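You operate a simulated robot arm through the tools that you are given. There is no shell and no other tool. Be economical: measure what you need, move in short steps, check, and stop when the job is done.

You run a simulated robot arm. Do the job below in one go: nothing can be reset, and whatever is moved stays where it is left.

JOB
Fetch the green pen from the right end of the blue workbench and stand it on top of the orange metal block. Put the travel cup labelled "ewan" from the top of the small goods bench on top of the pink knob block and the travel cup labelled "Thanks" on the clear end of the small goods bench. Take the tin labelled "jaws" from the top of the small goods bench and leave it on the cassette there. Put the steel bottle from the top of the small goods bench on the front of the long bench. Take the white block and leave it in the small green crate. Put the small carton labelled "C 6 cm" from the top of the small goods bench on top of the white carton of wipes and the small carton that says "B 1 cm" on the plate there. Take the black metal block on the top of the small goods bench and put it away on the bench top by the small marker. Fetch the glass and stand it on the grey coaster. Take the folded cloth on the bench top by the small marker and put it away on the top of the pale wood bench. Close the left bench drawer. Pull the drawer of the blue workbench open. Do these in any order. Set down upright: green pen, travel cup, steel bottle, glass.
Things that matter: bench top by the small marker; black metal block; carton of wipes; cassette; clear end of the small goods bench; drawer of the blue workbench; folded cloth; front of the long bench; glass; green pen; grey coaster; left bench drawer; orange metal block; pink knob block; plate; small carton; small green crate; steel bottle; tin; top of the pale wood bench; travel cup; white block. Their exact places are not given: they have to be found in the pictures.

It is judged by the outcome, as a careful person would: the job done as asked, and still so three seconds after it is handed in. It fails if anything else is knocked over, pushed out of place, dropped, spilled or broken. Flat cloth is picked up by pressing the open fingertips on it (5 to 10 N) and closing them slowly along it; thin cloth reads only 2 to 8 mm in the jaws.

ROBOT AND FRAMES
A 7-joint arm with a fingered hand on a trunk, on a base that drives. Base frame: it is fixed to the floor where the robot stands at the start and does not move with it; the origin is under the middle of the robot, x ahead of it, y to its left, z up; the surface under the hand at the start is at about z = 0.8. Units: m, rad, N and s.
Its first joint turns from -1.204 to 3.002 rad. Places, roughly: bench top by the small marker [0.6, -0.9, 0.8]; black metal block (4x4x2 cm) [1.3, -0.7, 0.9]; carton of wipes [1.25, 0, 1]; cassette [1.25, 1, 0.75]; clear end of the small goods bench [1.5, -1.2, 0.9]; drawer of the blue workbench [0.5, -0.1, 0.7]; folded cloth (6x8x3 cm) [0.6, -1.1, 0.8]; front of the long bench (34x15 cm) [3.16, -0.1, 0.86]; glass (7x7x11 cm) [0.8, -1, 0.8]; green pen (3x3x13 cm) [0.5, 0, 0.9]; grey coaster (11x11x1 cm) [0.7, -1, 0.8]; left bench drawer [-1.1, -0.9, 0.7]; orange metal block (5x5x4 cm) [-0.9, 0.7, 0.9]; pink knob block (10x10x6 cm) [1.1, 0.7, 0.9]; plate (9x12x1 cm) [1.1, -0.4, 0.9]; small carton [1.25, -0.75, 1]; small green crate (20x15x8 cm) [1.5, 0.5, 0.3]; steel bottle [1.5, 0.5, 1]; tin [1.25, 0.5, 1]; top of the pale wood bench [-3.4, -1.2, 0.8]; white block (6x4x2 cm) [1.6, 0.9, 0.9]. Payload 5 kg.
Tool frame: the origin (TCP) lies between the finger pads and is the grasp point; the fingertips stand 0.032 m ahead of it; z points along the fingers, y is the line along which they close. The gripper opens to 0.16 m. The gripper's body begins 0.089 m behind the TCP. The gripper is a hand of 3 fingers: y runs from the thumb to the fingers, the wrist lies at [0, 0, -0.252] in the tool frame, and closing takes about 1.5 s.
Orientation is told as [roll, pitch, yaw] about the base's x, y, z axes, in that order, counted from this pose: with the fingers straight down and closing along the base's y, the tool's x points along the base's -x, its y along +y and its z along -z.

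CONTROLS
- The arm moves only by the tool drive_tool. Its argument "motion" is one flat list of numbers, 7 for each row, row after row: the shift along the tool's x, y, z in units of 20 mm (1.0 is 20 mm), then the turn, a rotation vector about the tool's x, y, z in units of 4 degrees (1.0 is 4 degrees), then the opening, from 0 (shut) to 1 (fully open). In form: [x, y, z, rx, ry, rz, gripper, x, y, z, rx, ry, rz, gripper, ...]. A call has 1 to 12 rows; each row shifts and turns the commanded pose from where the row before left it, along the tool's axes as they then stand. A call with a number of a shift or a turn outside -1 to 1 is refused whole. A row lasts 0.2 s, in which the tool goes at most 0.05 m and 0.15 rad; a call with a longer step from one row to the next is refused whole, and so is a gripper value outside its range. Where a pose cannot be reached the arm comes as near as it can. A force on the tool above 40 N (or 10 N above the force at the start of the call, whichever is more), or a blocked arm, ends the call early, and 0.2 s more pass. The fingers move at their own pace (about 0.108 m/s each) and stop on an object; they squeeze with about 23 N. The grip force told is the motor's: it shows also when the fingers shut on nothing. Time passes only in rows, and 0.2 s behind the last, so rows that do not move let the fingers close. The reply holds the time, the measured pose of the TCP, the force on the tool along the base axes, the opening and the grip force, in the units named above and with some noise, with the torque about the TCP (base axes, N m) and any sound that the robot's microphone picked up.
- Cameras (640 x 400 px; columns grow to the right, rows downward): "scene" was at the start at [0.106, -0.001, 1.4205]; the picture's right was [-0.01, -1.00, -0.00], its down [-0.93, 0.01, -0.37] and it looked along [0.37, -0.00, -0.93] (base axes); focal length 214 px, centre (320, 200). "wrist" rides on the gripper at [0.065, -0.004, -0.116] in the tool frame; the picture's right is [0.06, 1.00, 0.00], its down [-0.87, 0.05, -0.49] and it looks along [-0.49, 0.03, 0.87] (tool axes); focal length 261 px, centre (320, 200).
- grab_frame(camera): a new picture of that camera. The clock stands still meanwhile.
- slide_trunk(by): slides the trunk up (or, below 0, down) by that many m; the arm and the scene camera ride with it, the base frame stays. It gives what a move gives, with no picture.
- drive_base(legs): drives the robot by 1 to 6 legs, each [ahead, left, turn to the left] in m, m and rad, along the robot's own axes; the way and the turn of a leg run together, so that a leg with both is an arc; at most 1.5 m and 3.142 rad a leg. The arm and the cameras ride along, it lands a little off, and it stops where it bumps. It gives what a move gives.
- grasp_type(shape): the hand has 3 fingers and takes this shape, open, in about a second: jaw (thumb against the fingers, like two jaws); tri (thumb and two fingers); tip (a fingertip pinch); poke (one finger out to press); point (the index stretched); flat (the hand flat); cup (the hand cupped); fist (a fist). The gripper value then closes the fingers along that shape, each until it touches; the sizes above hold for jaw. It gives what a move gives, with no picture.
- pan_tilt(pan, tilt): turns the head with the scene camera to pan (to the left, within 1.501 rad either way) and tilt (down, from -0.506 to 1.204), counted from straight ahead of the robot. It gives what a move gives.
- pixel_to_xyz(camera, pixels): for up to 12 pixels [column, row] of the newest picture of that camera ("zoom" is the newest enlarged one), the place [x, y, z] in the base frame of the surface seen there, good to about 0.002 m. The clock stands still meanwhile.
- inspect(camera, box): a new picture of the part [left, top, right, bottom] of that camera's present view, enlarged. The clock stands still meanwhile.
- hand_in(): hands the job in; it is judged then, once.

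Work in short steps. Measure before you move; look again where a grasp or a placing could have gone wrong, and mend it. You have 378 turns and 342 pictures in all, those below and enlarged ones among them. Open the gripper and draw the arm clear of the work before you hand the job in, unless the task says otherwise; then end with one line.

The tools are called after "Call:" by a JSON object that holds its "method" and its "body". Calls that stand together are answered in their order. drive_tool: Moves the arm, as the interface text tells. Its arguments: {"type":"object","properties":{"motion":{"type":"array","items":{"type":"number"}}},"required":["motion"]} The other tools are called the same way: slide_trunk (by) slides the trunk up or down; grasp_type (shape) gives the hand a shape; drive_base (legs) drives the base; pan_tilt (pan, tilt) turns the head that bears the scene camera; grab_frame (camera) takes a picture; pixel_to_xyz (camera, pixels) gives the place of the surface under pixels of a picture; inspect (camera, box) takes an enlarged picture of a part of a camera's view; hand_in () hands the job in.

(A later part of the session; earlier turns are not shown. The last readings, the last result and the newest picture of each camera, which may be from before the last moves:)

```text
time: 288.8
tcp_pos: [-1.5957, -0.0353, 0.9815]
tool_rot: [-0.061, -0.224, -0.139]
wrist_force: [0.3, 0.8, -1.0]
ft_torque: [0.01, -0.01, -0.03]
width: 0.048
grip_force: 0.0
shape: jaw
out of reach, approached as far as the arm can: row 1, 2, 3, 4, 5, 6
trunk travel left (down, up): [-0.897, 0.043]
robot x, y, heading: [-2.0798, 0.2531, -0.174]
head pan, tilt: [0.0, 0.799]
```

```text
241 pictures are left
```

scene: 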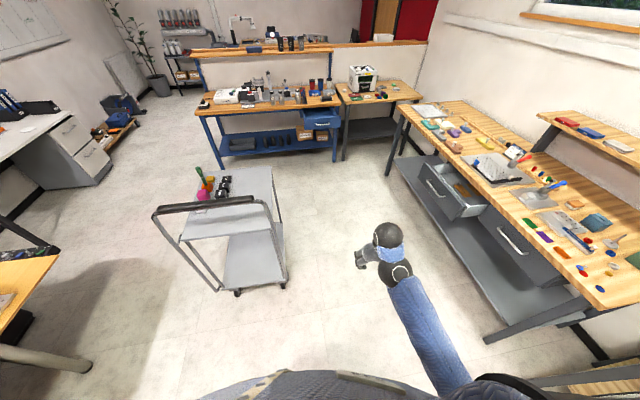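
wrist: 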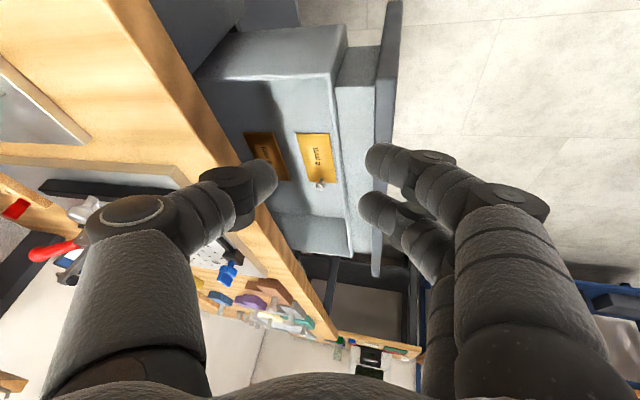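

The elbow fell again as I came in. Go back to the hand-forward pose, then rise well above the shoulder before pitching down.

Call:
{"method": "drive_tool", "body": {"motion": [-0.7, 0, 0.6, 0.2, -1, 0, 0.3, -0.7, 0, 0.6, 0.2, -1, 0, 0.3, -0.7, 0, 0.6, 0.2, -1, 0, 0.3, -0.7, 0, 0.6, 0.2, -1, 0, 0.3, -0.7, 0, 0.6, 0.2, -1, 0, 0.3, -0.7, 0, 0.6, 0, -1, 0, 0.3, -0.7, 0, 0.4, 0, -1, 0, 0.3, -0.8, 0, 0.4, 0, -1, 0, 0.3, -0.8, 0, 0.4, 0, -1, 0, 0.3, -0.8, 0, 0.4, 0, -1, 0, 0.3, -0.8, 0, 0.2, 0, -1, 0, 0.3, -0.8, 0, 0, 0, -1, 0, 0.3]}}

Call:
{"method": "drive_tool", "body": {"motion": [-0.8, 0, 0, 0, -1, 0, 0.3, -0.8, 0, 0, 0, -1, 0, 0.3, -0.8, 0, 0, 0, -1, 0, 0.3, -0.8, 0, 0, 0, -1, 0, 0.3, -0.8, 0, 0, 0, -1, 0, 0.3]}}

Call:
{"method": "grab_frame", "body": {"camera": "scene"}}

```text
time: 291.4
tcp_pos: [-1.4067, -0.0677, 0.9913]
tool_rot: [-0.255, -1.051, 0.041]
wrist_force: [-0.3, -0.4, 0.1]
ft_torque: [0.01, 0.03, 0.05]
width: 0.0479
grip_force: 0.1
shape: jaw
trunk travel left (down, up): [-0.897, 0.043]
robot x, y, heading: [-2.0776, 0.255, -0.174]
head pan, tilt: [0.0, 0.799]
```

```text
time: 292.6
tcp_pos: [-1.3766, -0.0635, 1.0665]
tool_rot: [-0.68, -1.372, 0.489]
wrist_force: [-0.2, 0.2, -0.2]
ft_torque: [-0.01, -0.01, -0.01]
width: 0.0478
grip_force: 0.0
shape: jaw
trunk travel left (down, up): [-0.897, 0.043]
robot x, y, heading: [-2.0806, 0.2557, -0.172]
head pan, tilt: [0.0, 0.799]
```

```text
240 pictures are left
```

scene: 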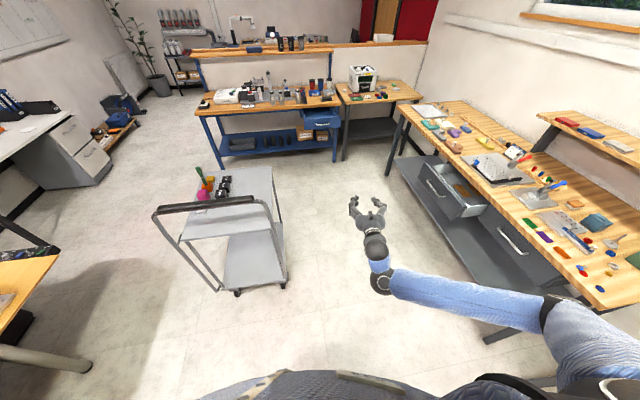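

Elbow is out right. With the hand level, rise 0.4 m (tool −x is up).

Call:
{"method": "drive_tool", "body": {"motion": [-1, 0, 0, 0, 0, 0, 0.3, -1, 0, 0, 0, 0, 0, 0.3, -1, 0, 0, 0, 0, 0, 0.3, -1, 0, 0, 0, 0, 0, 0.3, -1, 0, 0, 0, 0, 0, 0.3, -1, 0, 0, 0, 0, 0, 0.3, -1, 0, 0, 0, 0, 0, 0.3, -1, 0, 0, 0, 0, 0, 0.3, -1, 0, 0, 0, 0, 0, 0.3, -1, 0, 0, 0, 0, 0, 0.3, -1, 0, 0, 0, 0, 0, 0.3, -1, 0, 0, 0, 0, 0, 0.3]}}

Call:
{"method": "drive_tool", "body": {"motion": [-1, 0, 0, 0, 0, 0, 0.3, -1, 0, 0, 0, 0, 0, 0.3, -1, 0, 0, 0, 0, 0, 0.3, -1, 0, 0, 0, 0, 0, 0.3, -1, 0, 0, 0, 0, 0, 0.3, -1, 0, 0, 0, 0, 0, 0.3, -1, 0, 0, 0, 0, 0, 0.3, -1, 0, 0, 0, 0, 0, 0.3, -1, 0, 0, 0, 0, 0, 0.3, -1, 0, 0, 0, 0, 0, 0.3]}}

Call:
{"method": "grab_frame", "body": {"camera": "scene"}}

```text
time: 295.2
tcp_pos: [-1.3348, -0.0413, 1.3016]
tool_rot: [-0.673, -1.369, 0.481]
wrist_force: [-0.2, 0.0, 0.2]
ft_torque: [-0.01, 0.0, -0.02]
width: 0.0484
grip_force: 0.0
shape: jaw
trunk travel left (down, up): [-0.897, 0.043]
robot x, y, heading: [-2.0798, 0.2515, -0.171]
head pan, tilt: [0.0, 0.799]
```

```text
time: 297.4
tcp_pos: [-1.2793, -0.0256, 1.4771]
tool_rot: [-0.693, -1.377, 0.506]
wrist_force: [-0.5, -0.8, 0.5]
ft_torque: [0.0, -0.01, 0.0]
width: 0.0482
grip_force: 0.0
shape: jaw
out of reach, approached as far as the arm can: row 8, 9, 10
trunk travel left (down, up): [-0.897, 0.043]
robot x, y, heading: [-2.0819, 0.2563, -0.166]
head pan, tilt: [0.0, 0.799]
```

```text
239 pictures are left
```

scene: 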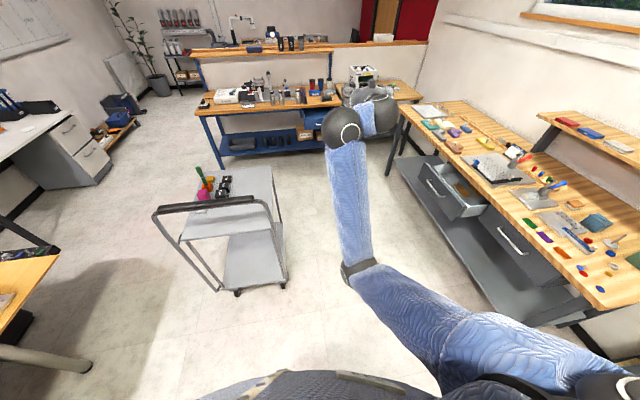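

Went too far up: elbow came forward. Step back down 0.18 m and look.

Call:
{"method": "drive_tool", "body": {"motion": [1, 0, 0, 0, 0, 0, 0.3, 1, 0, 0, 0, 0, 0, 0.3, 1, 0, 0, 0, 0, 0, 0.3, 1, 0, 0, 0, 0, 0, 0.3, 1, 0, 0, 0, 0, 0, 0.3, 1, 0, 0, 0, 0, 0, 0.3, 1, 0, 0, 0, 0, 0, 0.3, 1, 0, 0, 0, 0, 0, 0.3, 1, 0, 0, 0, 0, 0, 0.3]}}

Call:
{"method": "grab_frame", "body": {"camera": "scene"}}

```text
time: 299.4
tcp_pos: [-1.312, -0.0441, 1.2998]
tool_rot: [-0.673, -1.371, 0.483]
wrist_force: [0.2, 0.0, -0.1]
ft_torque: [0.01, 0.02, 0.01]
width: 0.048
grip_force: 0.0
shape: jaw
trunk travel left (down, up): [-0.897, 0.043]
robot x, y, heading: [-2.0806, 0.2522, -0.172]
head pan, tilt: [0.0, 0.799]
```

```text
238 pictures are left
```

scene: 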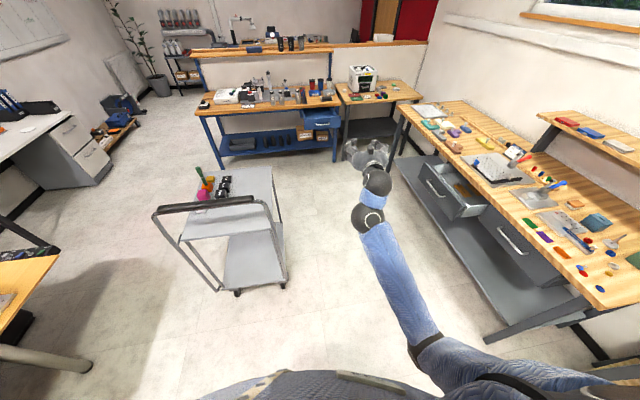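

Measure the elbow height in this pose.

Call:
{"method": "pixel_to_xyz", "body": {"camera": "scene", "pixels": [[425, 350], [400, 280], [370, 215], [378, 185], [475, 365], [540, 380], [365, 155]]}}

Call:
{"method": "pan_tilt", "body": {"pan": -0.7, "tilt": 0.9}}

Call:
{"method": "grab_frame", "body": {"camera": "scene"}}

```text
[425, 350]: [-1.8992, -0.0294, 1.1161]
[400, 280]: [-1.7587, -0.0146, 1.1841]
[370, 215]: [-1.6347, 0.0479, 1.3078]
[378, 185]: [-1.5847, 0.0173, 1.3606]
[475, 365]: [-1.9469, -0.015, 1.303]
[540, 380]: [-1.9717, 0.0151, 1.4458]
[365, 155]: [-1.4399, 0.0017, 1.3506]
```

```text
time: 300.5
tcp_pos: [-1.3121, -0.0441, 1.2997]
tool_rot: [-0.674, -1.372, 0.481]
wrist_force: [-1.0, -0.1, 0.2]
ft_torque: [0.01, 0.01, -0.01]
width: 0.048
grip_force: 0.1
shape: jaw
trunk travel left (down, up): [-0.897, 0.043]
robot x, y, heading: [-2.0838, 0.2512, -0.17]
head pan, tilt: [-0.7, 0.901]
```

```text
237 pictures are left
```

scene: 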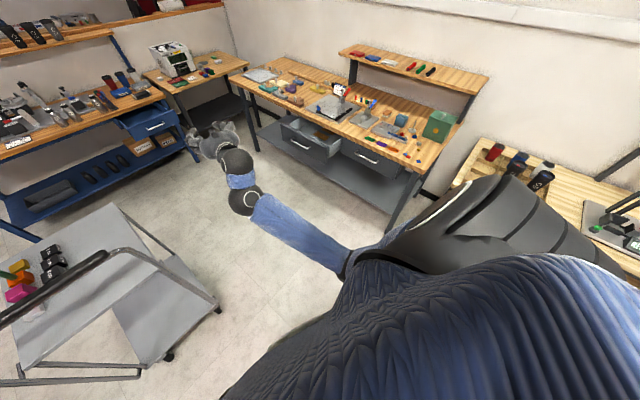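

The upper arm hangs straight down here, but at TCP z ≈ 1.07 it was out to the right. Go back down there and measure.

Call:
{"method": "drive_tool", "body": {"motion": [1, 0, 0, 0, 0, 0, 0.3, 1, 0, 0, 0, 0, 0, 0.3, 1, 0, 0, 0, 0, 0, 0.3, 1, 0, 0, 0, 0, 0, 0.3, 1, 0, 0, 0, 0, 0, 0.3, 1, 0, 0, 0, 0, 0, 0.3, 1, 0, 0, 0, 0, 0, 0.3, 1, 0, 0, 0, 0, 0, 0.3, 1, 0, 0, 0, 0, 0, 0.3, 1, 0, 0, 0, 0, 0, 0.3, 1, 0, 0, 0, 0, 0, 0.3, 1, 0, 0, 0, 0, 0, 0.3]}}

Call:
{"method": "pan_tilt", "body": {"pan": 0, "tilt": 0.8}}

Call:
{"method": "grab_frame", "body": {"camera": "scene"}}

Call:
{"method": "pixel_to_xyz", "body": {"camera": "scene", "pixels": [[545, 310], [470, 295], [380, 280], [375, 240], [600, 340], [430, 340]]}}

```text
time: 303.1
tcp_pos: [-1.3537, -0.0666, 1.0645]
tool_rot: [-0.673, -1.368, 0.484]
wrist_force: [-1.2, 0.6, 0.4]
ft_torque: [-0.01, 0.02, -0.03]
width: 0.0481
grip_force: 0.1
shape: jaw
trunk travel left (down, up): [-0.897, 0.043]
robot x, y, heading: [-2.0826, 0.2538, -0.173]
head pan, tilt: [-0.7, 0.901]
```

```text
time: 304.2
tcp_pos: [-1.354, -0.0649, 1.0637]
tool_rot: [-0.674, -1.37, 0.481]
wrist_force: [0.2, -1.4, -0.2]
ft_torque: [-0.07, -0.01, 0.05]
width: 0.0479
grip_force: 0.0
shape: jaw
trunk travel left (down, up): [-0.897, 0.043]
robot x, y, heading: [-2.0818, 0.2517, -0.171]
head pan, tilt: [0.0, 0.799]
```

```text
236 pictures are left
```

scene: 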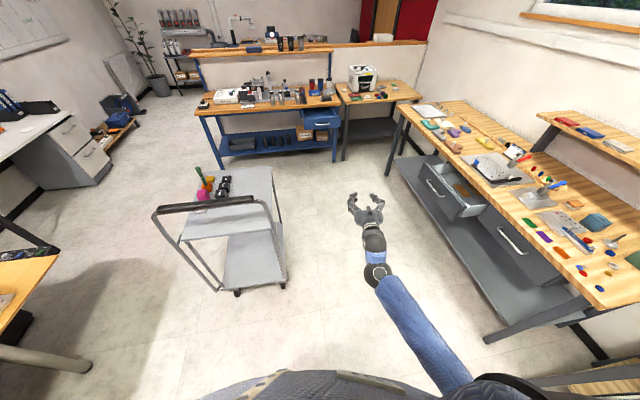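

```text
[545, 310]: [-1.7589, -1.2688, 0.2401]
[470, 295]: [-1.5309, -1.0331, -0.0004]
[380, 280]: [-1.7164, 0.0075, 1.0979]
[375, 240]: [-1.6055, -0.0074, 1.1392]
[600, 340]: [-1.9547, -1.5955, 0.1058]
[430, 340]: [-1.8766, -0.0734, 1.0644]
```

Repeat the trick: swing the level hand far right and back, to leave the elbow out to the right.

Call:
{"method": "drive_tool", "body": {"motion": [0, -1, 0, 0, 0, 0, 0.3, 0, -1, 0, 0, 0, 0, 0.3, 0, -1, 0, 0, 0, 0, 0.3, 0, -1, 0, 0, 0, 0, 0.3, 0, -1, 0, 0, 0, 0, 0.3, 0, -1, 0, 0, 0, 0, 0.3, 0, -1, 0, 0, 0, 0, 0.3, 0, -1, 0, 0, 0, 0, 0.3, 0, -1, 0, 0, 0, 0, 0.3, 0, -1, 0, 0, 0, 0, 0.3, 0, -1, 0, 0, 0, 0, 0.3, 0, -1, 0, 0, 0, 0, 0.3]}}

Call:
{"method": "grab_frame", "body": {"camera": "scene"}}

```text
time: 306.8
tcp_pos: [-1.3968, -0.2999, 1.0944]
tool_rot: [-0.669, -1.371, 0.478]
wrist_force: [0.2, -0.3, 0.0]
ft_torque: [0.01, -0.02, 0.0]
width: 0.0479
grip_force: 0.2
shape: jaw
trunk travel left (down, up): [-0.897, 0.043]
robot x, y, heading: [-2.0824, 0.2522, -0.171]
head pan, tilt: [0.0, 0.799]
```

```text
235 pictures are left
```

scene: 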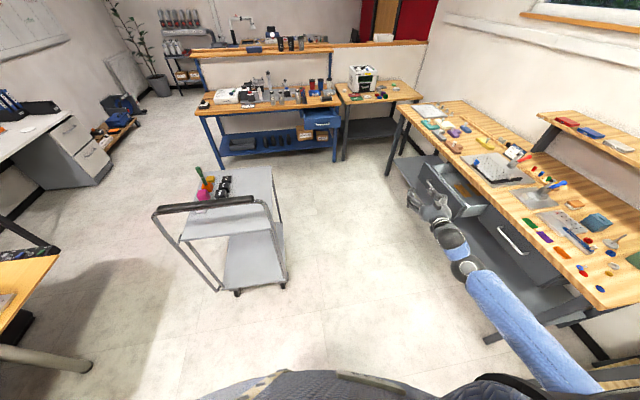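

Elbow moves right along. Now rise here by 0.24 m and look.

Call:
{"method": "drive_tool", "body": {"motion": [-1, -0.3, 0, 0, 0, 0, 0.3, -1, -0.3, 0, 0, 0, 0, 0.3, -1, -0.3, 0, 0, 0, 0, 0.3, -1, -0.3, 0, 0, 0, 0, 0.3, -1, -0.3, 0, 0, 0, 0, 0.3, -1, -0.3, 0, 0, 0, 0, 0.3, -1, -0.3, 0, 0, 0, 0, 0.3, -1, -0.3, 0, 0, 0, 0, 0.3, -1, 0, 0, 0, 0, 0, 0.3, -1, 0, 0, 0, 0, 0, 0.3, -1, 0, 0, 0, 0, 0, 0.3, -1, 0, 0, 0, 0, 0, 0.3]}}

Call:
{"method": "grab_frame", "body": {"camera": "scene"}}

```text
time: 309.4
tcp_pos: [-1.3631, -0.324, 1.336]
tool_rot: [-0.669, -1.37, 0.479]
wrist_force: [-0.3, -0.2, -0.3]
ft_torque: [0.0, 0.01, 0.02]
width: 0.0478
grip_force: 0.2
shape: jaw
trunk travel left (down, up): [-0.897, 0.043]
robot x, y, heading: [-2.081, 0.2532, -0.169]
head pan, tilt: [0.0, 0.799]
```

```text
234 pictures are left
```

scene: 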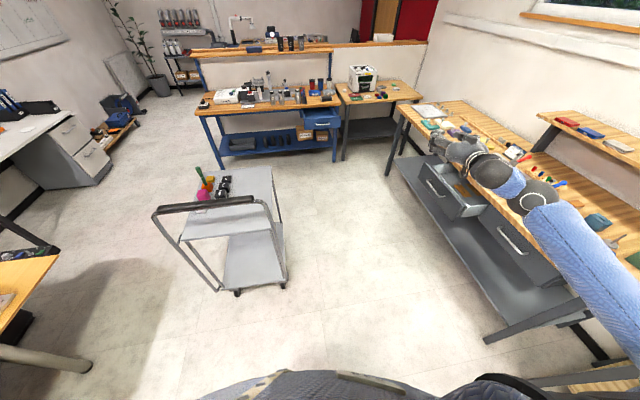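

Very good: elbow is high and far right. Rise further 0.2 m.

Call:
{"method": "drive_tool", "body": {"motion": [-1, 0, 0, 0, 0, 0, 0.3, -1, 0, 0, 0, 0, 0, 0.3, -1, 0, 0, 0, 0, 0, 0.3, -1, 0, 0, 0, 0, 0, 0.3, -1, 0, 0, 0, 0, 0, 0.3, -1, 0, 0, 0, 0, 0, 0.3, -1, 0, 0, 0, 0, 0, 0.3, -1, 0, 0, 0, 0, 0, 0.3, -1, 0, 0, 0, 0, 0, 0.3, -1, 0, 0, 0, 0, 0, 0.3]}}

Call:
{"method": "grab_frame", "body": {"camera": "scene"}}

```text
time: 311.6
tcp_pos: [-1.3275, -0.3068, 1.5303]
tool_rot: [-0.674, -1.37, 0.483]
wrist_force: [0.6, 0.2, 0.8]
ft_torque: [0.0, -0.01, 0.02]
width: 0.048
grip_force: 0.0
shape: jaw
trunk travel left (down, up): [-0.897, 0.043]
robot x, y, heading: [-2.0812, 0.2549, -0.167]
head pan, tilt: [0.0, 0.799]
```

```text
233 pictures are left
```

scene: 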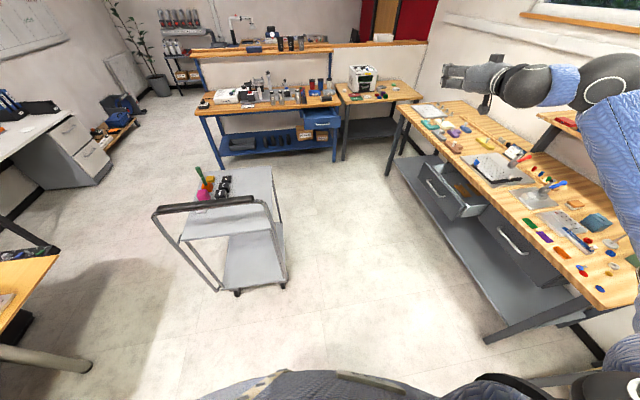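

Now pitch the hand down about the wrist.

Call:
{"method": "drive_tool", "body": {"motion": [0.88, 0, 0, 0, 1, 0, 0.3, 0.88, 0, 0, 0, 1, 0, 0.3, 0.88, 0, 0, 0, 1, 0, 0.3, 0.88, 0, 0, 0, 1, 0, 0.3, 0.88, 0, 0, 0, 1, 0, 0.3, 0.88, 0, 0, 0, 1, 0, 0.3, 0.88, 0, 0, 0, 1, 0, 0.3, 0.88, 0, 0, 0, 1, 0, 0.3, 0.88, 0, 0, 0, 1, 0, 0.3, 0.88, 0, 0, 0, 1, 0, 0.3]}}

Call:
{"method": "drive_tool", "body": {"motion": [0.88, 0, 0, 0, 1, 0, 0.3, 0.88, 0, 0, 0, 1, 0, 0.3, 0.88, 0, 0, 0, 1, 0, 0.3, 0.88, 0, 0, 0, 1, 0, 0.3, 0.88, 0, 0, 0, 1, 0, 0.3, 0.88, 0, 0, 0, 1, 0, 0.3, 0.88, 0, 0, 0, 1, 0, 0.3, 0.88, 0, 0, 0, 1, 0, 0.3, 0.88, 0, 0, 0, 1, 0, 0.3]}}

Call:
{"method": "grab_frame", "body": {"camera": "scene"}}

```text
time: 313.8
tcp_pos: [-1.4086, -0.31, 1.3799]
tool_rot: [-0.163, -0.708, -0.078]
wrist_force: [0.3, -0.3, -0.6]
ft_torque: [-0.02, 0.01, -0.03]
width: 0.048
grip_force: 0.0
shape: jaw
trunk travel left (down, up): [-0.897, 0.043]
robot x, y, heading: [-2.0807, 0.254, -0.17]
head pan, tilt: [0.0, 0.799]
```

```text
time: 315.8
tcp_pos: [-1.5506, -0.2912, 1.3142]
tool_rot: [-0.126, -0.086, -0.171]
wrist_force: [-0.1, -0.5, -0.3]
ft_torque: [0.03, 0.01, 0.01]
width: 0.0479
grip_force: 0.0
shape: jaw
trunk travel left (down, up): [-0.897, 0.043]
robot x, y, heading: [-2.0828, 0.2566, -0.173]
head pan, tilt: [0.0, 0.799]
```

```text
232 pictures are left
```

scene: 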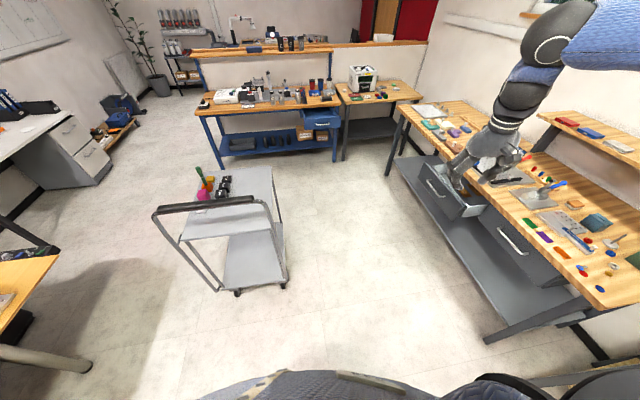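

Configuration recovered (elbow up). Level the tool and bring the hand left to the front, as at the start.

Call:
{"method": "drive_tool", "body": {"motion": [0, 1, 0, -0.9, 0.6, 0, 0.3, 0, 1, 0, -0.9, 0.6, 0, 0.3, 0, 1, 0, 0, 0, 0, 0.3, 0, 1, 0, 0, 0, 0, 0.3, 0, 1, 0, 0, 0, 0, 0.3, 0, 1, 0, 0, 0, 0, 0.3, 0, 1, 0, 0, 0, 0, 0.3, 0, 1, 0, 0, 0, 0, 0.3, 0, 1, 0, 0, 0, 0, 0.3, 0, 1, 0, 0, 0, 0, 0.3, 0, 1, 0, 0, 0, 0, 0.3, 0, 1, 0, 0, 0, 0, 0.3]}}

Call:
{"method": "drive_tool", "body": {"motion": [0, 1, 0, 0, 0, 0, 0.3, 0, 1, 0, 0, 0, 0, 0.3, 0, 1, 0, 0, 0, 0, 0.3, 0, 1, 0, 0, 0, 0, 0.3, 0, 1, 0, 0, 0, 0, 0.3, 0, 1, 0, 0, 0, 0, 0.3, 0, 1, 0, 0, 0, 0, 0.3, 0, 1, 0, 0, 0, 0, 0.3, 0, 1, 0, 0, 0, 0, 0.3, 0, 1, 0, 0, 0, 0, 0.3, 0, 1, 0, 0, 0, 0, 0.3]}}

Call:
{"method": "grab_frame", "body": {"camera": "scene"}}

```text
time: 318.4
tcp_pos: [-1.5065, -0.0559, 1.3095]
tool_rot: [0.001, -0.002, -0.176]
wrist_force: [0.2, 0.1, -0.1]
ft_torque: [-0.01, -0.02, -0.02]
width: 0.0481
grip_force: 0.1
shape: jaw
trunk travel left (down, up): [-0.897, 0.043]
robot x, y, heading: [-2.0784, 0.2546, -0.175]
head pan, tilt: [0.0, 0.799]
```

```text
time: 320.8
tcp_pos: [-1.4678, 0.1618, 1.312]
tool_rot: [0.0, -0.002, -0.176]
wrist_force: [-0.7, 0.7, -0.4]
ft_torque: [-0.02, 0.02, -0.04]
width: 0.0479
grip_force: 0.1
shape: jaw
trunk travel left (down, up): [-0.897, 0.043]
robot x, y, heading: [-2.0796, 0.2506, -0.17]
head pan, tilt: [0.0, 0.799]
```

```text
231 pictures are left
```

scene: 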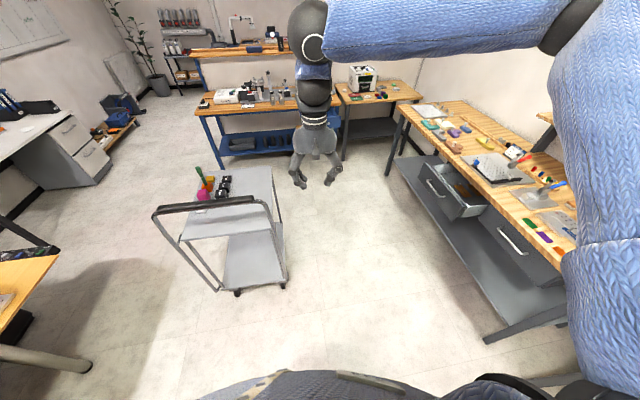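

Fully recovered. Now go stand facing the open drawer (heading −π/2).

Call:
{"method": "drive_base", "body": {"legs": [[0, 0, -1.37], [0.25, 0, 0], [0, 1.0, 0]]}}

Call:
{"method": "grab_frame", "body": {"camera": "scene"}}

```text
time: 330.8
tcp_pos: [-1.0477, -0.5923, 1.3116]
tool_rot: [-0.001, -0.003, -1.551]
wrist_force: [0.0, -0.5, 0.4]
ft_torque: [-0.01, 0.03, 0.0]
width: 0.0478
grip_force: 0.1
shape: jaw
trunk travel left (down, up): [-0.897, 0.043]
robot x, y, heading: [-1.0755, 0.0268, -1.548]
head pan, tilt: [0.0, 0.799]
```

```text
230 pictures are left
```

scene: 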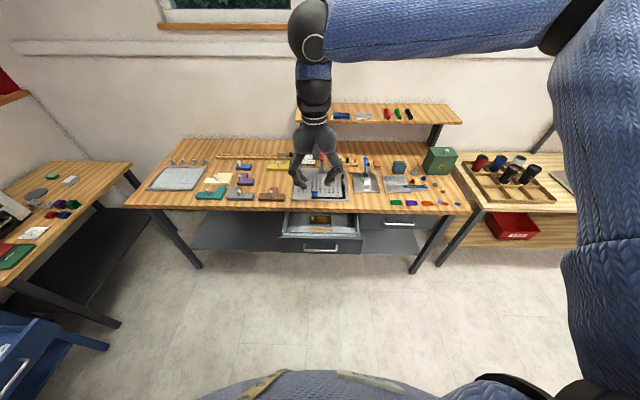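

Call:
{"method": "inspect", "body": {"camera": "scene", "box": [260, 190, 440, 270]}}

Call:
{"method": "pixel_to_xyz", "body": {"camera": "zoom", "pixels": [[170, 207], [210, 207], [260, 207], [100, 200], [330, 200], [215, 165], [215, 185], [215, 235], [500, 120], [215, 95]]}}

```text
3.56 times, centred on (350, 230) of scene
```

zoom: 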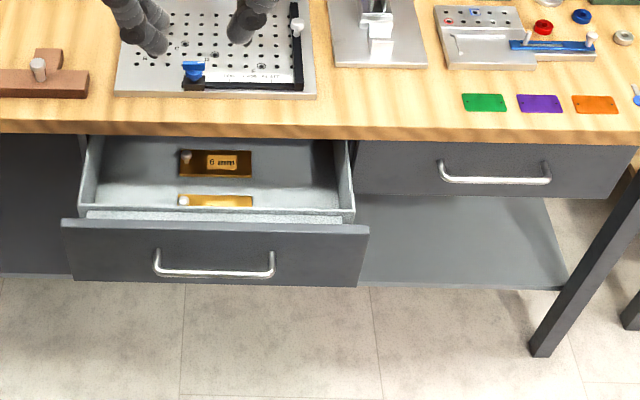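

```text
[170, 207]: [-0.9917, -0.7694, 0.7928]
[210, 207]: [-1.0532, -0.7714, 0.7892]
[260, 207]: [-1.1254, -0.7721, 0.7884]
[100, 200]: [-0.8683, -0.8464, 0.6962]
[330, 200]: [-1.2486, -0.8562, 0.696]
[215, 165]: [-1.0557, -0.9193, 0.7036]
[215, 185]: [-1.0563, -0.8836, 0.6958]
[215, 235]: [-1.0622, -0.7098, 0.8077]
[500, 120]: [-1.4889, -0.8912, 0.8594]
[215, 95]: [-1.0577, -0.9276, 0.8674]
```

Handle bar is centred at x ≈ −1.06, in front of the face (y −0.71). Close the fingers and lower in front of it.

Call:
{"method": "drive_tool", "body": {"motion": [0, 0, 0, 0, 0, 0, 0, 0, 0, 0, 0, 0, 0, 0, 0, 0, 0, 0, 0, 0, 0]}}

Call:
{"method": "slide_trunk", "body": {"by": -0.4}}

Call:
{"method": "slide_trunk", "body": {"by": -0.125}}

Call:
{"method": "grab_frame", "body": {"camera": "wrist"}}

Call:
{"method": "grab_frame", "body": {"camera": "scene"}}

```text
time: 331.6
tcp_pos: [-1.0466, -0.5924, 1.3113]
tool_rot: [0.002, 0.0, -1.549]
wrist_force: [-0.3, -0.4, -0.8]
ft_torque: [0.02, -0.01, 0.01]
width: 0.0003
grip_force: 23.4
shape: jaw
trunk travel left (down, up): [-0.897, 0.043]
robot x, y, heading: [-1.0768, 0.0283, -1.544]
head pan, tilt: [0.0, 0.799]
```

```text
time: 335.4
tcp_pos: [-1.0473, -0.5921, 0.9122]
tool_rot: [0.001, -0.002, -1.55]
wrist_force: [-0.4, 0.2, -0.3]
ft_torque: [-0.02, 0.04, -0.02]
width: 0.0001
grip_force: 22.8
shape: jaw
trunk travel left (down, up): [-0.497, 0.443]
robot x, y, heading: [-1.0733, 0.0286, -1.545]
head pan, tilt: [0.0, 0.799]
```

```text
time: 336.9
tcp_pos: [-1.0472, -0.5923, 0.7863]
tool_rot: [0.002, -0.002, -1.55]
wrist_force: [1.0, -0.6, 0.9]
ft_torque: [0.03, 0.02, -0.02]
width: 0.0
grip_force: 23.1
shape: jaw
trunk travel left (down, up): [-0.372, 0.568]
robot x, y, heading: [-1.0778, 0.028, -1.55]
head pan, tilt: [0.0, 0.799]
```

```text
228 pictures are left
```

wrist: 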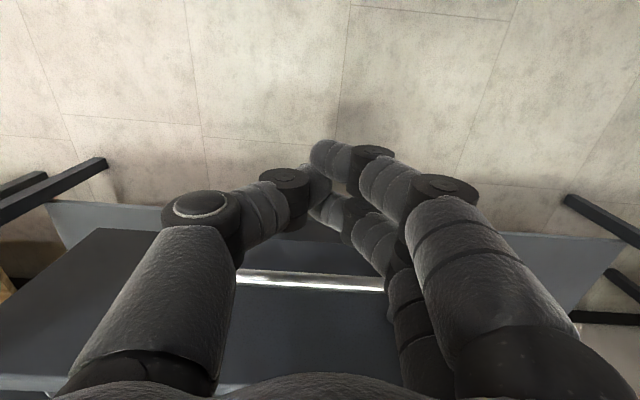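

```text
227 pictures are left
```

scene: 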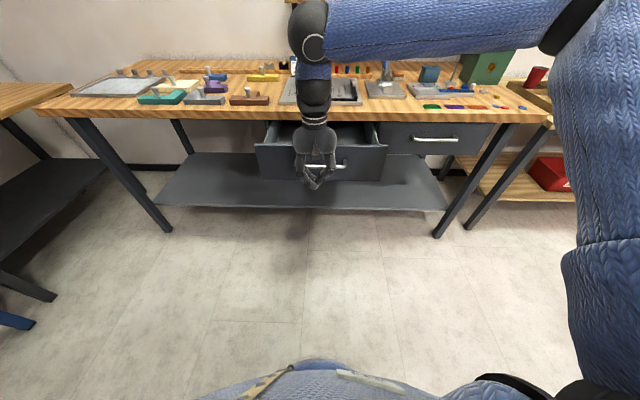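

Push forward (tool −x).

Call:
{"method": "drive_tool", "body": {"motion": [-0.8, 0, 0, 0, 0, 0, 0, -0.8, 0, 0, 0, 0, 0, 0, -0.8, 0, 0, 0, 0, 0, 0, -0.8, 0, 0, 0, 0, 0, 0, -0.8, 0, 0, 0, 0, 0, 0, -0.8, 0, 0, 0, 0, 0, 0, -0.8, 0, 0, 0, 0, 0, 0, -0.8, 0, 0, 0, 0, 0, 0, -0.8, 0, 0, 0, 0, 0, 0]}}

Call:
{"method": "grab_frame", "body": {"camera": "scene"}}

```text
time: 338.9
tcp_pos: [-1.0441, -0.7369, 0.7864]
tool_rot: [0.001, -0.002, -1.549]
wrist_force: [-0.7, 0.6, 0.6]
ft_torque: [0.01, -0.01, 0.0]
width: 0.0
grip_force: 23.4
shape: jaw
trunk travel left (down, up): [-0.372, 0.568]
robot x, y, heading: [-1.0767, 0.027, -1.545]
head pan, tilt: [0.0, 0.799]
```

```text
226 pictures are left
```

scene: 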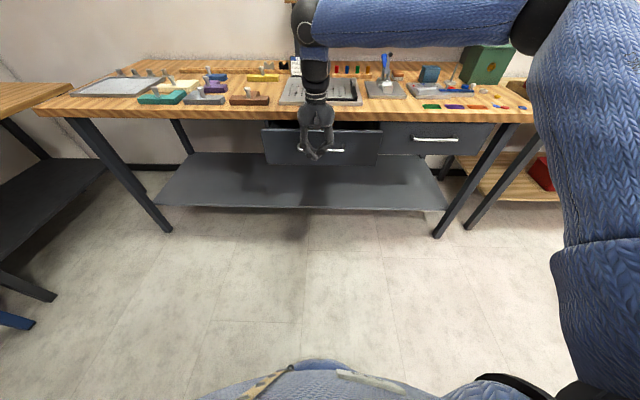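

The drawer is sliding in. Push on the remaining ~90 mm.

Call:
{"method": "drive_tool", "body": {"motion": [-0.8, 0, 0, 0, 0, 0, 0, -0.8, 0, 0, 0, 0, 0, 0, -0.8, 0, 0, 0, 0, 0, 0, -0.8, 0, 0, 0, 0, 0, 0, -0.8, 0, 0, 0, 0, 0, 0, -0.4, 0, 0, 0, 0, 0, 0, -0.4, 0, 0, 0, 0, 0, 0]}}

Call:
{"method": "inspect", "body": {"camera": "scene", "box": [220, 70, 480, 200]}}

Call:
{"method": "pixel_to_xyz", "body": {"camera": "zoom", "pixels": [[130, 180], [330, 180], [460, 175], [540, 155], [330, 125]]}}

```text
time: 340.6
tcp_pos: [-1.0392, -0.8256, 0.7871]
tool_rot: [-0.001, 0.006, -1.543]
wrist_force: [-1.3, 20.4, 5.7]
ft_torque: [0.33, 0.06, 0.01]
width: 0.0
grip_force: 23.1
shape: jaw
trunk travel left (down, up): [-0.372, 0.568]
robot x, y, heading: [-1.0732, 0.0295, -1.547]
head pan, tilt: [0.0, 0.799]
stopped in row 7: the force on the tool passed its limit at 48 N (the readings are from after the stop); the commanded pose is now the measured one
```

```text
2.46 times, centred on (350, 135) of scene
```

zoom: 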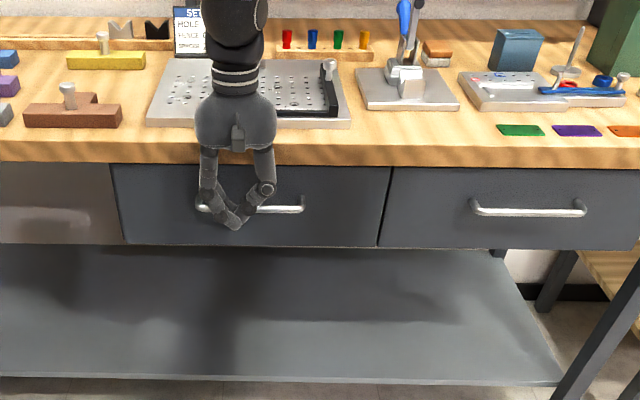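

```text
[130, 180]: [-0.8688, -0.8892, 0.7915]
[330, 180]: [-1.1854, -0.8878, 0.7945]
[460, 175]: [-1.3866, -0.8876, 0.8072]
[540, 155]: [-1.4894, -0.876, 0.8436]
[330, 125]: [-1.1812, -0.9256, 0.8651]
```

The drawer is shut and flush. Retreat, raise, and measure the bench corners to plan the way to the right-hand bench.

Call:
{"method": "drive_tool", "body": {"motion": [1, 0, 0, 0, 0, 0, 0, 1, 0, 0, 0, 0, 0, 0, 1, 0, 0, 0, 0, 0, 0, 1, 0, 0, 0, 0, 0, 0, 1, 0, 0, 0, 0, 0, 0, 1, 0, 0, 0, 0, 0, 0.5, 1, 0, 0, 0, 0, 0, 0.5, 1, 0, 0, 0, 0, 0, 0.5, 1, 0, 0, 0, 0, 0, 0.5, 1, 0, 0, 0, 0, 0, 0.5]}}

Call:
{"method": "pixel_to_xyz", "body": {"camera": "scene", "pixels": [[45, 108], [100, 92], [60, 90], [10, 100], [170, 225], [20, 320], [50, 295]]}}

Call:
{"method": "slide_trunk", "body": {"by": 0.4}}

```text
time: 342.8
tcp_pos: [-1.0456, -0.6264, 0.7865]
tool_rot: [0.0, 0.006, -1.546]
wrist_force: [-0.1, 0.3, 0.0]
ft_torque: [0.02, 0.02, 0.0]
width: 0.0798
grip_force: 0.0
shape: jaw
trunk travel left (down, up): [-0.372, 0.568]
robot x, y, heading: [-1.0773, 0.0293, -1.548]
head pan, tilt: [0.0, 0.799]
```

```text
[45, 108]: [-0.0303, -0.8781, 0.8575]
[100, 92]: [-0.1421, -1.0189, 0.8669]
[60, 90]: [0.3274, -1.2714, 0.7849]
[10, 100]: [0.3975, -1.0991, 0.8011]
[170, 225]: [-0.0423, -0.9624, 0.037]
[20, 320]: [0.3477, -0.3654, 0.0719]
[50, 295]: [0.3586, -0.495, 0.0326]
```

```text
time: 346.6
tcp_pos: [-1.0464, -0.6263, 1.1859]
tool_rot: [0.002, 0.005, -1.547]
wrist_force: [-0.2, -0.4, 0.3]
ft_torque: [0.01, 0.0, 0.0]
width: 0.0795
grip_force: 0.0
shape: jaw
trunk travel left (down, up): [-0.772, 0.168]
robot x, y, heading: [-1.0762, 0.0278, -1.543]
head pan, tilt: [0.0, 0.799]
```

The left bench ends at x ≈ −0.03; the open blue drawer reaches x ≈ 0.05. Drive to about (−0.25, −0.55) heading −0.4 and look at the right bench.

Call:
{"method": "drive_base", "body": {"legs": [[0, 0, 1.1], [0.95, -0.2, 0]]}}

Call:
{"method": "grab_frame", "body": {"camera": "scene"}}

Call:
{"method": "grab_frame", "body": {"camera": "wrist"}}

```text
time: 354.4
tcp_pos: [0.2823, -0.8336, 1.1856]
tool_rot: [0.0, 0.006, -0.451]
wrist_force: [0.2, 0.5, 0.5]
ft_torque: [0.02, 0.0, -0.01]
width: 0.0799
grip_force: 0.0
shape: jaw
trunk travel left (down, up): [-0.772, 0.168]
robot x, y, heading: [-0.3175, -0.5605, -0.448]
head pan, tilt: [0.0, 0.799]
```

```text
224 pictures are left
```

scene: 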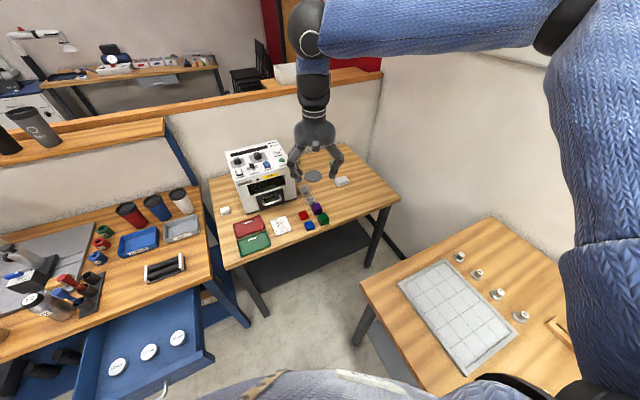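

```text
223 pictures are left
```

wrist: 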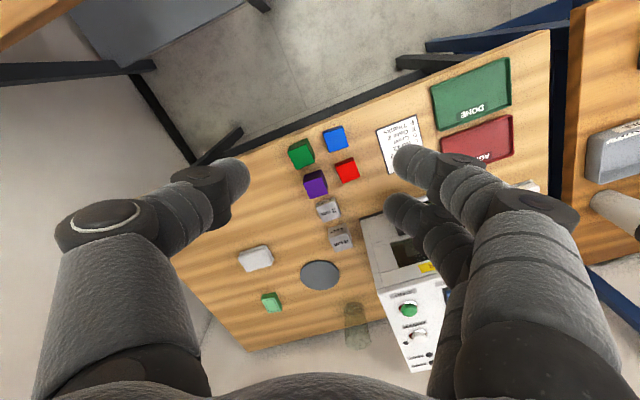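

The wrist view shows the glass (357, 325) beside the coaster (320, 275). Measure these.

Call:
{"method": "inspect", "body": {"camera": "wrist", "box": [220, 120, 420, 370]}}

Call:
{"method": "pixel_to_xyz", "body": {"camera": "wrist", "pixels": [[320, 275], [303, 272], [337, 276], [320, 260], [320, 290], [357, 310], [357, 340], [353, 330], [256, 258], [240, 262], [271, 302], [330, 210]]}}

```text
1.60 times, centred on (320, 245) of wrist
```

zoom: 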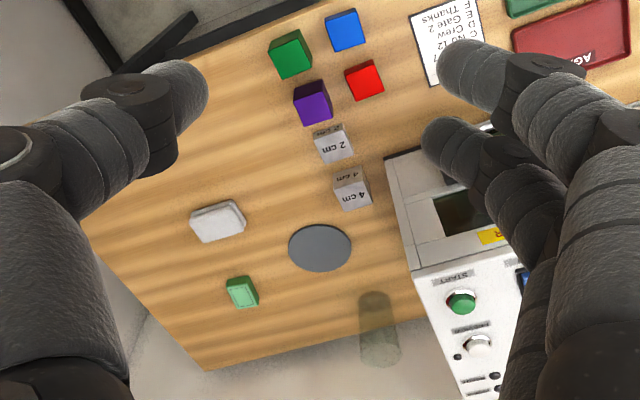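

```text
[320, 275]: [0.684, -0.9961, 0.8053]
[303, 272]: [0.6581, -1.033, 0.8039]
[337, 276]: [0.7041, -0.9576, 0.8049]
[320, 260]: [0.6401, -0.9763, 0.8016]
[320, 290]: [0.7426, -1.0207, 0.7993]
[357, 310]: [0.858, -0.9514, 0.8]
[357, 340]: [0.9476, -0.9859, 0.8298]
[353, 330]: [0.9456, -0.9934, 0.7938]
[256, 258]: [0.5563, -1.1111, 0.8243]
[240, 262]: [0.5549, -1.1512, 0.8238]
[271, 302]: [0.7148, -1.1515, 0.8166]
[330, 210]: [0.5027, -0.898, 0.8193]
```

The glass is clear and stands near (0.83, −0.955). I drive closer in a first small step and re-measure with the hand nearer.

Call:
{"method": "drive_base", "body": {"legs": [[0.17, 0.035, 0]]}}

Call:
{"method": "drive_tool", "body": {"motion": [-1, 0.2, 0, 0, 0, 0, 0.5, -1, 0.2, 0, 0, 0, 0, 0.5, -1, 0.2, 0, 0, 0, 0, 0.5, -1, 0.2, 0, 0, 0, 0, 0.5, -1, 0.2, 0, 0, 0, 0, 0.5, -1, 0.2, 0, 0, 0, 0, 0.5]}}

Call:
{"method": "grab_frame", "body": {"camera": "wrist"}}

Call:
{"method": "grab_frame", "body": {"camera": "scene"}}

```text
time: 355.8
tcp_pos: [0.45, -0.8757, 1.185]
tool_rot: [-0.003, 0.008, -0.45]
wrist_force: [0.1, -0.9, 0.4]
ft_torque: [0.03, 0.05, 0.01]
width: 0.0799
grip_force: 0.2
shape: jaw
trunk travel left (down, up): [-0.772, 0.168]
robot x, y, heading: [-0.1466, -0.6017, -0.454]
head pan, tilt: [0.0, 0.799]
```

```text
time: 357.2
tcp_pos: [0.5664, -0.9074, 1.1834]
tool_rot: [-0.001, 0.009, -0.451]
wrist_force: [0.6, -0.5, 0.3]
ft_torque: [-0.01, 0.03, -0.01]
width: 0.0799
grip_force: 0.1
shape: jaw
trunk travel left (down, up): [-0.772, 0.168]
robot x, y, heading: [-0.1499, -0.5971, -0.45]
head pan, tilt: [0.0, 0.799]
```

```text
221 pictures are left
```

wrist: 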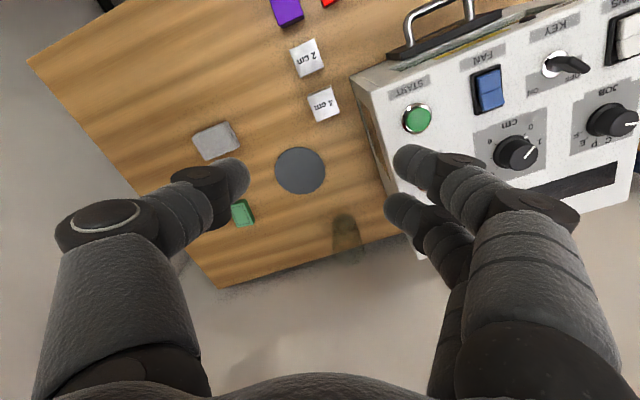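

```text
220 pictures are left
```

scene: 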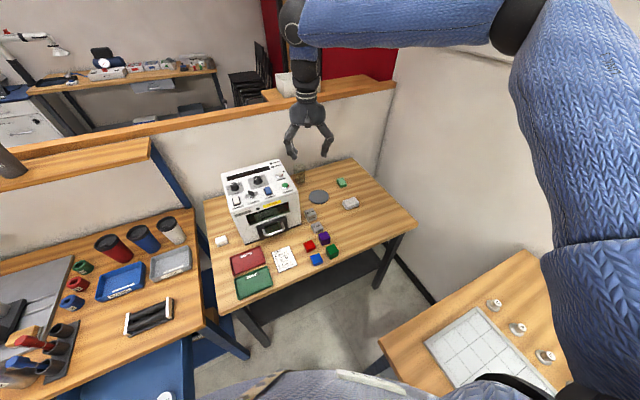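

Zoom on the glass from nearly above.

Call:
{"method": "inspect", "body": {"camera": "wrist", "box": [270, 170, 430, 290]}}

Call:
{"method": "inspect", "body": {"camera": "scene", "box": [260, 140, 380, 240]}}

Call:
{"method": "pixel_to_xyz", "body": {"camera": "wrist", "pixels": [[345, 218], [345, 230], [345, 245], [335, 230], [357, 230], [300, 170], [278, 165], [324, 174], [300, 148], [300, 193], [390, 200]]}}

```text
3.33 times, centred on (350, 230) of wrist
```

zoom: 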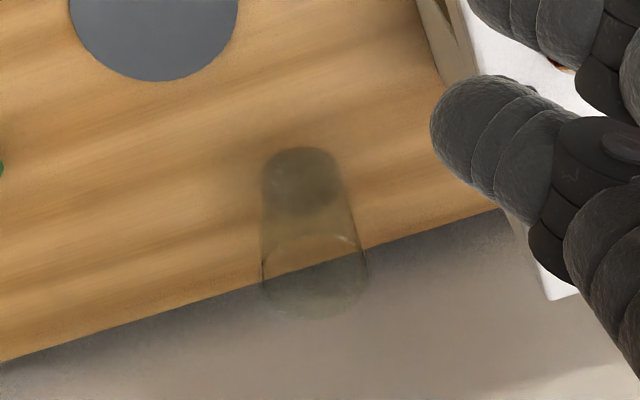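

```text
4.00 times, centred on (320, 190) of scene
```

zoom: 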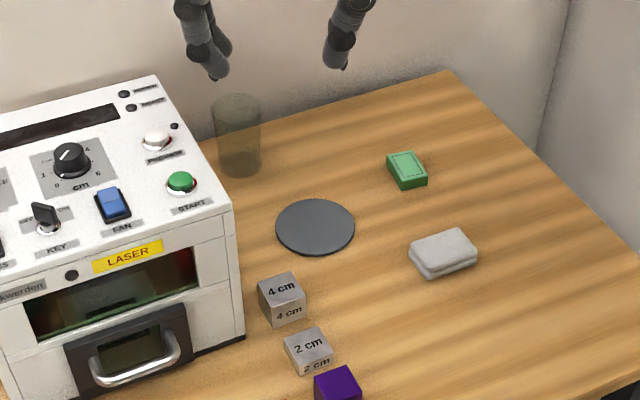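

```text
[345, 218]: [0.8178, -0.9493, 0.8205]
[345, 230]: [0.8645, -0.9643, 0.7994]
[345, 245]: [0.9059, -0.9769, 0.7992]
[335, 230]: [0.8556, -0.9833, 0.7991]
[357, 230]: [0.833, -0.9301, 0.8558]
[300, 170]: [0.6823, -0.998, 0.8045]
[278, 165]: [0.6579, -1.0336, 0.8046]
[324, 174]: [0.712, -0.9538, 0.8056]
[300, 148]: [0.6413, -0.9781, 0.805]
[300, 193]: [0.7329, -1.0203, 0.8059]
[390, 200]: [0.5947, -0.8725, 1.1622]
```

Cross-check the glass base using the scene camera.

Call:
{"method": "pixel_to_xyz", "body": {"camera": "zoom", "pixels": [[240, 168], [222, 168], [258, 165], [240, 176], [238, 130], [236, 100], [240, 110], [440, 255], [407, 168], [245, 345], [235, 215]]}}

```text
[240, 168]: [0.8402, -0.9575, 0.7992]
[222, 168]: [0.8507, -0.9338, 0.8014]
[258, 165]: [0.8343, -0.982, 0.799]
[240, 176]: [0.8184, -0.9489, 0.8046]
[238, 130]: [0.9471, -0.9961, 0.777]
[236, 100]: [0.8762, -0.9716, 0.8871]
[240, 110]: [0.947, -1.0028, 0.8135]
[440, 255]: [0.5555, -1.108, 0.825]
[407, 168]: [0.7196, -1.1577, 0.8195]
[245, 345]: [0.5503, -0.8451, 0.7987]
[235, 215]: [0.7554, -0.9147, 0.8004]
```

Check the instrument's right-side corners to plan the finger directions at the glass.

Call:
{"method": "pixel_to_xyz", "body": {"camera": "zoom", "pixels": [[225, 205], [155, 85], [190, 150], [234, 240], [240, 300], [213, 140], [100, 30], [300, 60]]}}

Call:
{"method": "pixel_to_xyz", "body": {"camera": "wrist", "pixels": [[365, 90], [375, 120], [420, 235], [385, 170], [372, 110], [530, 40]]}}

```text
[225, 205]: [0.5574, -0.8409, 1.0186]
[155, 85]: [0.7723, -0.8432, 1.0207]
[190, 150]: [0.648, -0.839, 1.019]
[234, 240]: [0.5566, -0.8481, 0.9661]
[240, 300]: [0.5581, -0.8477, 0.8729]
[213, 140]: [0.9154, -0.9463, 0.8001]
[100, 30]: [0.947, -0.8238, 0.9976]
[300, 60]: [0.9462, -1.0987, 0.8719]
```

```text
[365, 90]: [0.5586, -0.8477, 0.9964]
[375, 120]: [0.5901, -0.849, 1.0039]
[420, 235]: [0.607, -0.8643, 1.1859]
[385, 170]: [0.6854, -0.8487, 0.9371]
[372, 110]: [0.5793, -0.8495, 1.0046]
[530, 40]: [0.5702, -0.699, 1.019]
```

Instrument's right face is at y = −0.848 up to x = 0.775; the glass at (0.845, −0.958) is free to grip. Drive 11 cm closer.

Call:
{"method": "drive_base", "body": {"legs": [[0.11, 0.03, 0]]}}

Call:
{"method": "grab_frame", "body": {"camera": "wrist"}}

```text
time: 358.4
tcp_pos: [0.6813, -0.9275, 1.1843]
tool_rot: [-0.002, 0.008, -0.453]
wrist_force: [0.6, 0.6, -1.0]
ft_torque: [0.0, 0.02, -0.01]
width: 0.0798
grip_force: 0.1
shape: jaw
trunk travel left (down, up): [-0.772, 0.168]
robot x, y, heading: [-0.0312, -0.6231, -0.45]
head pan, tilt: [0.0, 0.799]
```

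```text
217 pictures are left
```

wrist: 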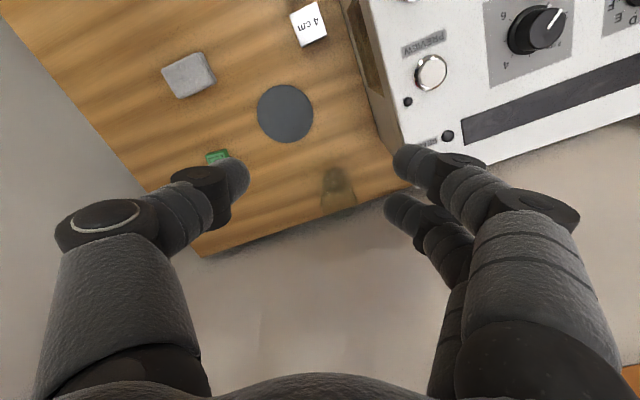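

Measure the base and rim rays from this better viewpoint.

Call:
{"method": "inspect", "body": {"camera": "wrist", "box": [296, 155, 376, 215]}}

Call:
{"method": "pixel_to_xyz", "body": {"camera": "wrist", "pixels": [[300, 195], [376, 180], [333, 180], [338, 198], [345, 200], [330, 195]]}}

```text
6.67 times, centred on (336, 185) of wrist
```

zoom: 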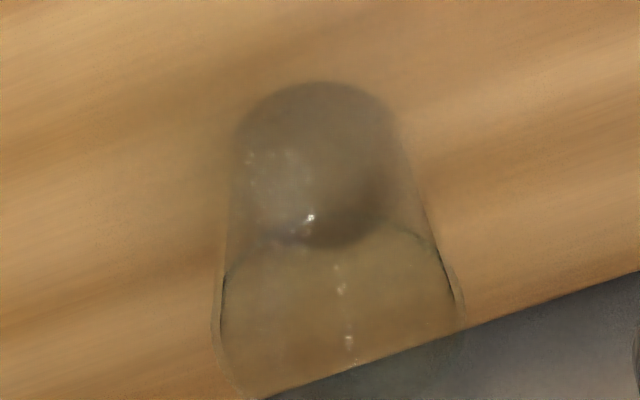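

```text
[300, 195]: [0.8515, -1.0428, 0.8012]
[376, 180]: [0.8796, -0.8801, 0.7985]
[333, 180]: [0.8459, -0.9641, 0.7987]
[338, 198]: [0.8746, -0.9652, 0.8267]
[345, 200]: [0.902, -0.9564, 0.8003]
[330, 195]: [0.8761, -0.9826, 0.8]
```

Glass centre ≈ (0.845, −0.956). Move above it with opening 0.10 and lower half-way.

Call:
{"method": "drive_tool", "body": {"motion": [-1, 0.289, 0, 0, 0, 0, 0.65, -1, 0.289, 0, 0, 0, 0, 0.65, -1, 0.289, 0, 0, 0, 0, 0.65, -1, 0.289, 0, 0, 0, 0, 0.65, -1, 0.289, 0, 0, 0, 0, 0.65, -1, 0.289, 0, 0, 0, 0, 0.65, -1, 0.289, 0, 0, 0, 0, 0.65, -1, 0.289, 0, 0, 0, 0, 0.65]}}

Call:
{"method": "slide_trunk", "body": {"by": -0.2}}

Call:
{"method": "grab_frame", "body": {"camera": "wrist"}}

Call:
{"method": "grab_frame", "body": {"camera": "scene"}}

```text
time: 360.2
tcp_pos: [0.8465, -0.956, 1.1813]
tool_rot: [-0.001, 0.005, -0.453]
wrist_force: [0.7, -0.5, -0.4]
ft_torque: [-0.03, 0.02, 0.0]
width: 0.1039
grip_force: 0.1
shape: jaw
trunk travel left (down, up): [-0.772, 0.168]
robot x, y, heading: [-0.0325, -0.624, -0.451]
head pan, tilt: [0.0, 0.799]
```

```text
time: 362.4
tcp_pos: [0.8456, -0.9562, 0.9822]
tool_rot: [0.0, 0.005, -0.453]
wrist_force: [0.8, 0.1, -1.0]
ft_torque: [0.0, 0.01, -0.01]
width: 0.1033
grip_force: 0.0
shape: jaw
trunk travel left (down, up): [-0.572, 0.368]
robot x, y, heading: [-0.0344, -0.6216, -0.453]
head pan, tilt: [0.0, 0.799]
```

```text
215 pictures are left
```

wrist: 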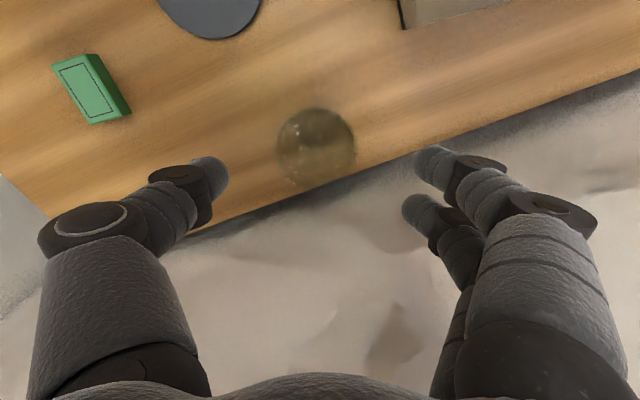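

```text
214 pictures are left
```

scene: 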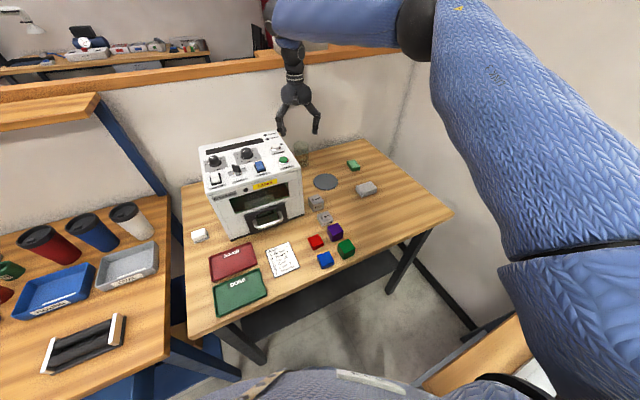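

Glass is centred between the fingers. Lower to grasp height and close.

Call:
{"method": "slide_trunk", "body": {"by": -0.122}}

Call:
{"method": "drive_tool", "body": {"motion": [0, 0, 0, 0, 0, 0, 0.4, 0, 0, 0, 0, 0, 0, 0.3, 0, 0, 0, 0, 0, 0, 0.2, 0, 0, 0, 0, 0, 0, 0.1, 0, 0, 0, 0, 0, 0, 0, 0, 0, 0, 0, 0, 0, 0]}}

Call:
{"method": "grab_frame", "body": {"camera": "wrist"}}

```text
time: 363.9
tcp_pos: [0.8455, -0.9564, 0.8617]
tool_rot: [0.0, 0.005, -0.451]
wrist_force: [0.1, -0.2, 0.5]
ft_torque: [-0.01, 0.0, -0.01]
width: 0.1037
grip_force: 0.0
shape: jaw
trunk travel left (down, up): [-0.45, 0.49]
robot x, y, heading: [-0.0358, -0.6222, -0.451]
head pan, tilt: [0.0, 0.799]
```

```text
time: 365.3
tcp_pos: [0.846, -0.9559, 0.8601]
tool_rot: [-0.001, 0.006, -0.452]
wrist_force: [0.8, -0.5, 0.0]
ft_torque: [0.03, 0.04, 0.01]
width: 0.0525
grip_force: 23.1
shape: jaw
trunk travel left (down, up): [-0.45, 0.49]
robot x, y, heading: [-0.0337, -0.6226, -0.451]
head pan, tilt: [0.0, 0.799]
```

```text
213 pictures are left
```

wrist: 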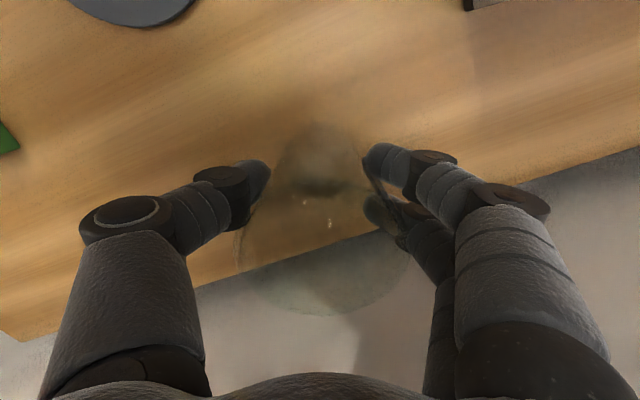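

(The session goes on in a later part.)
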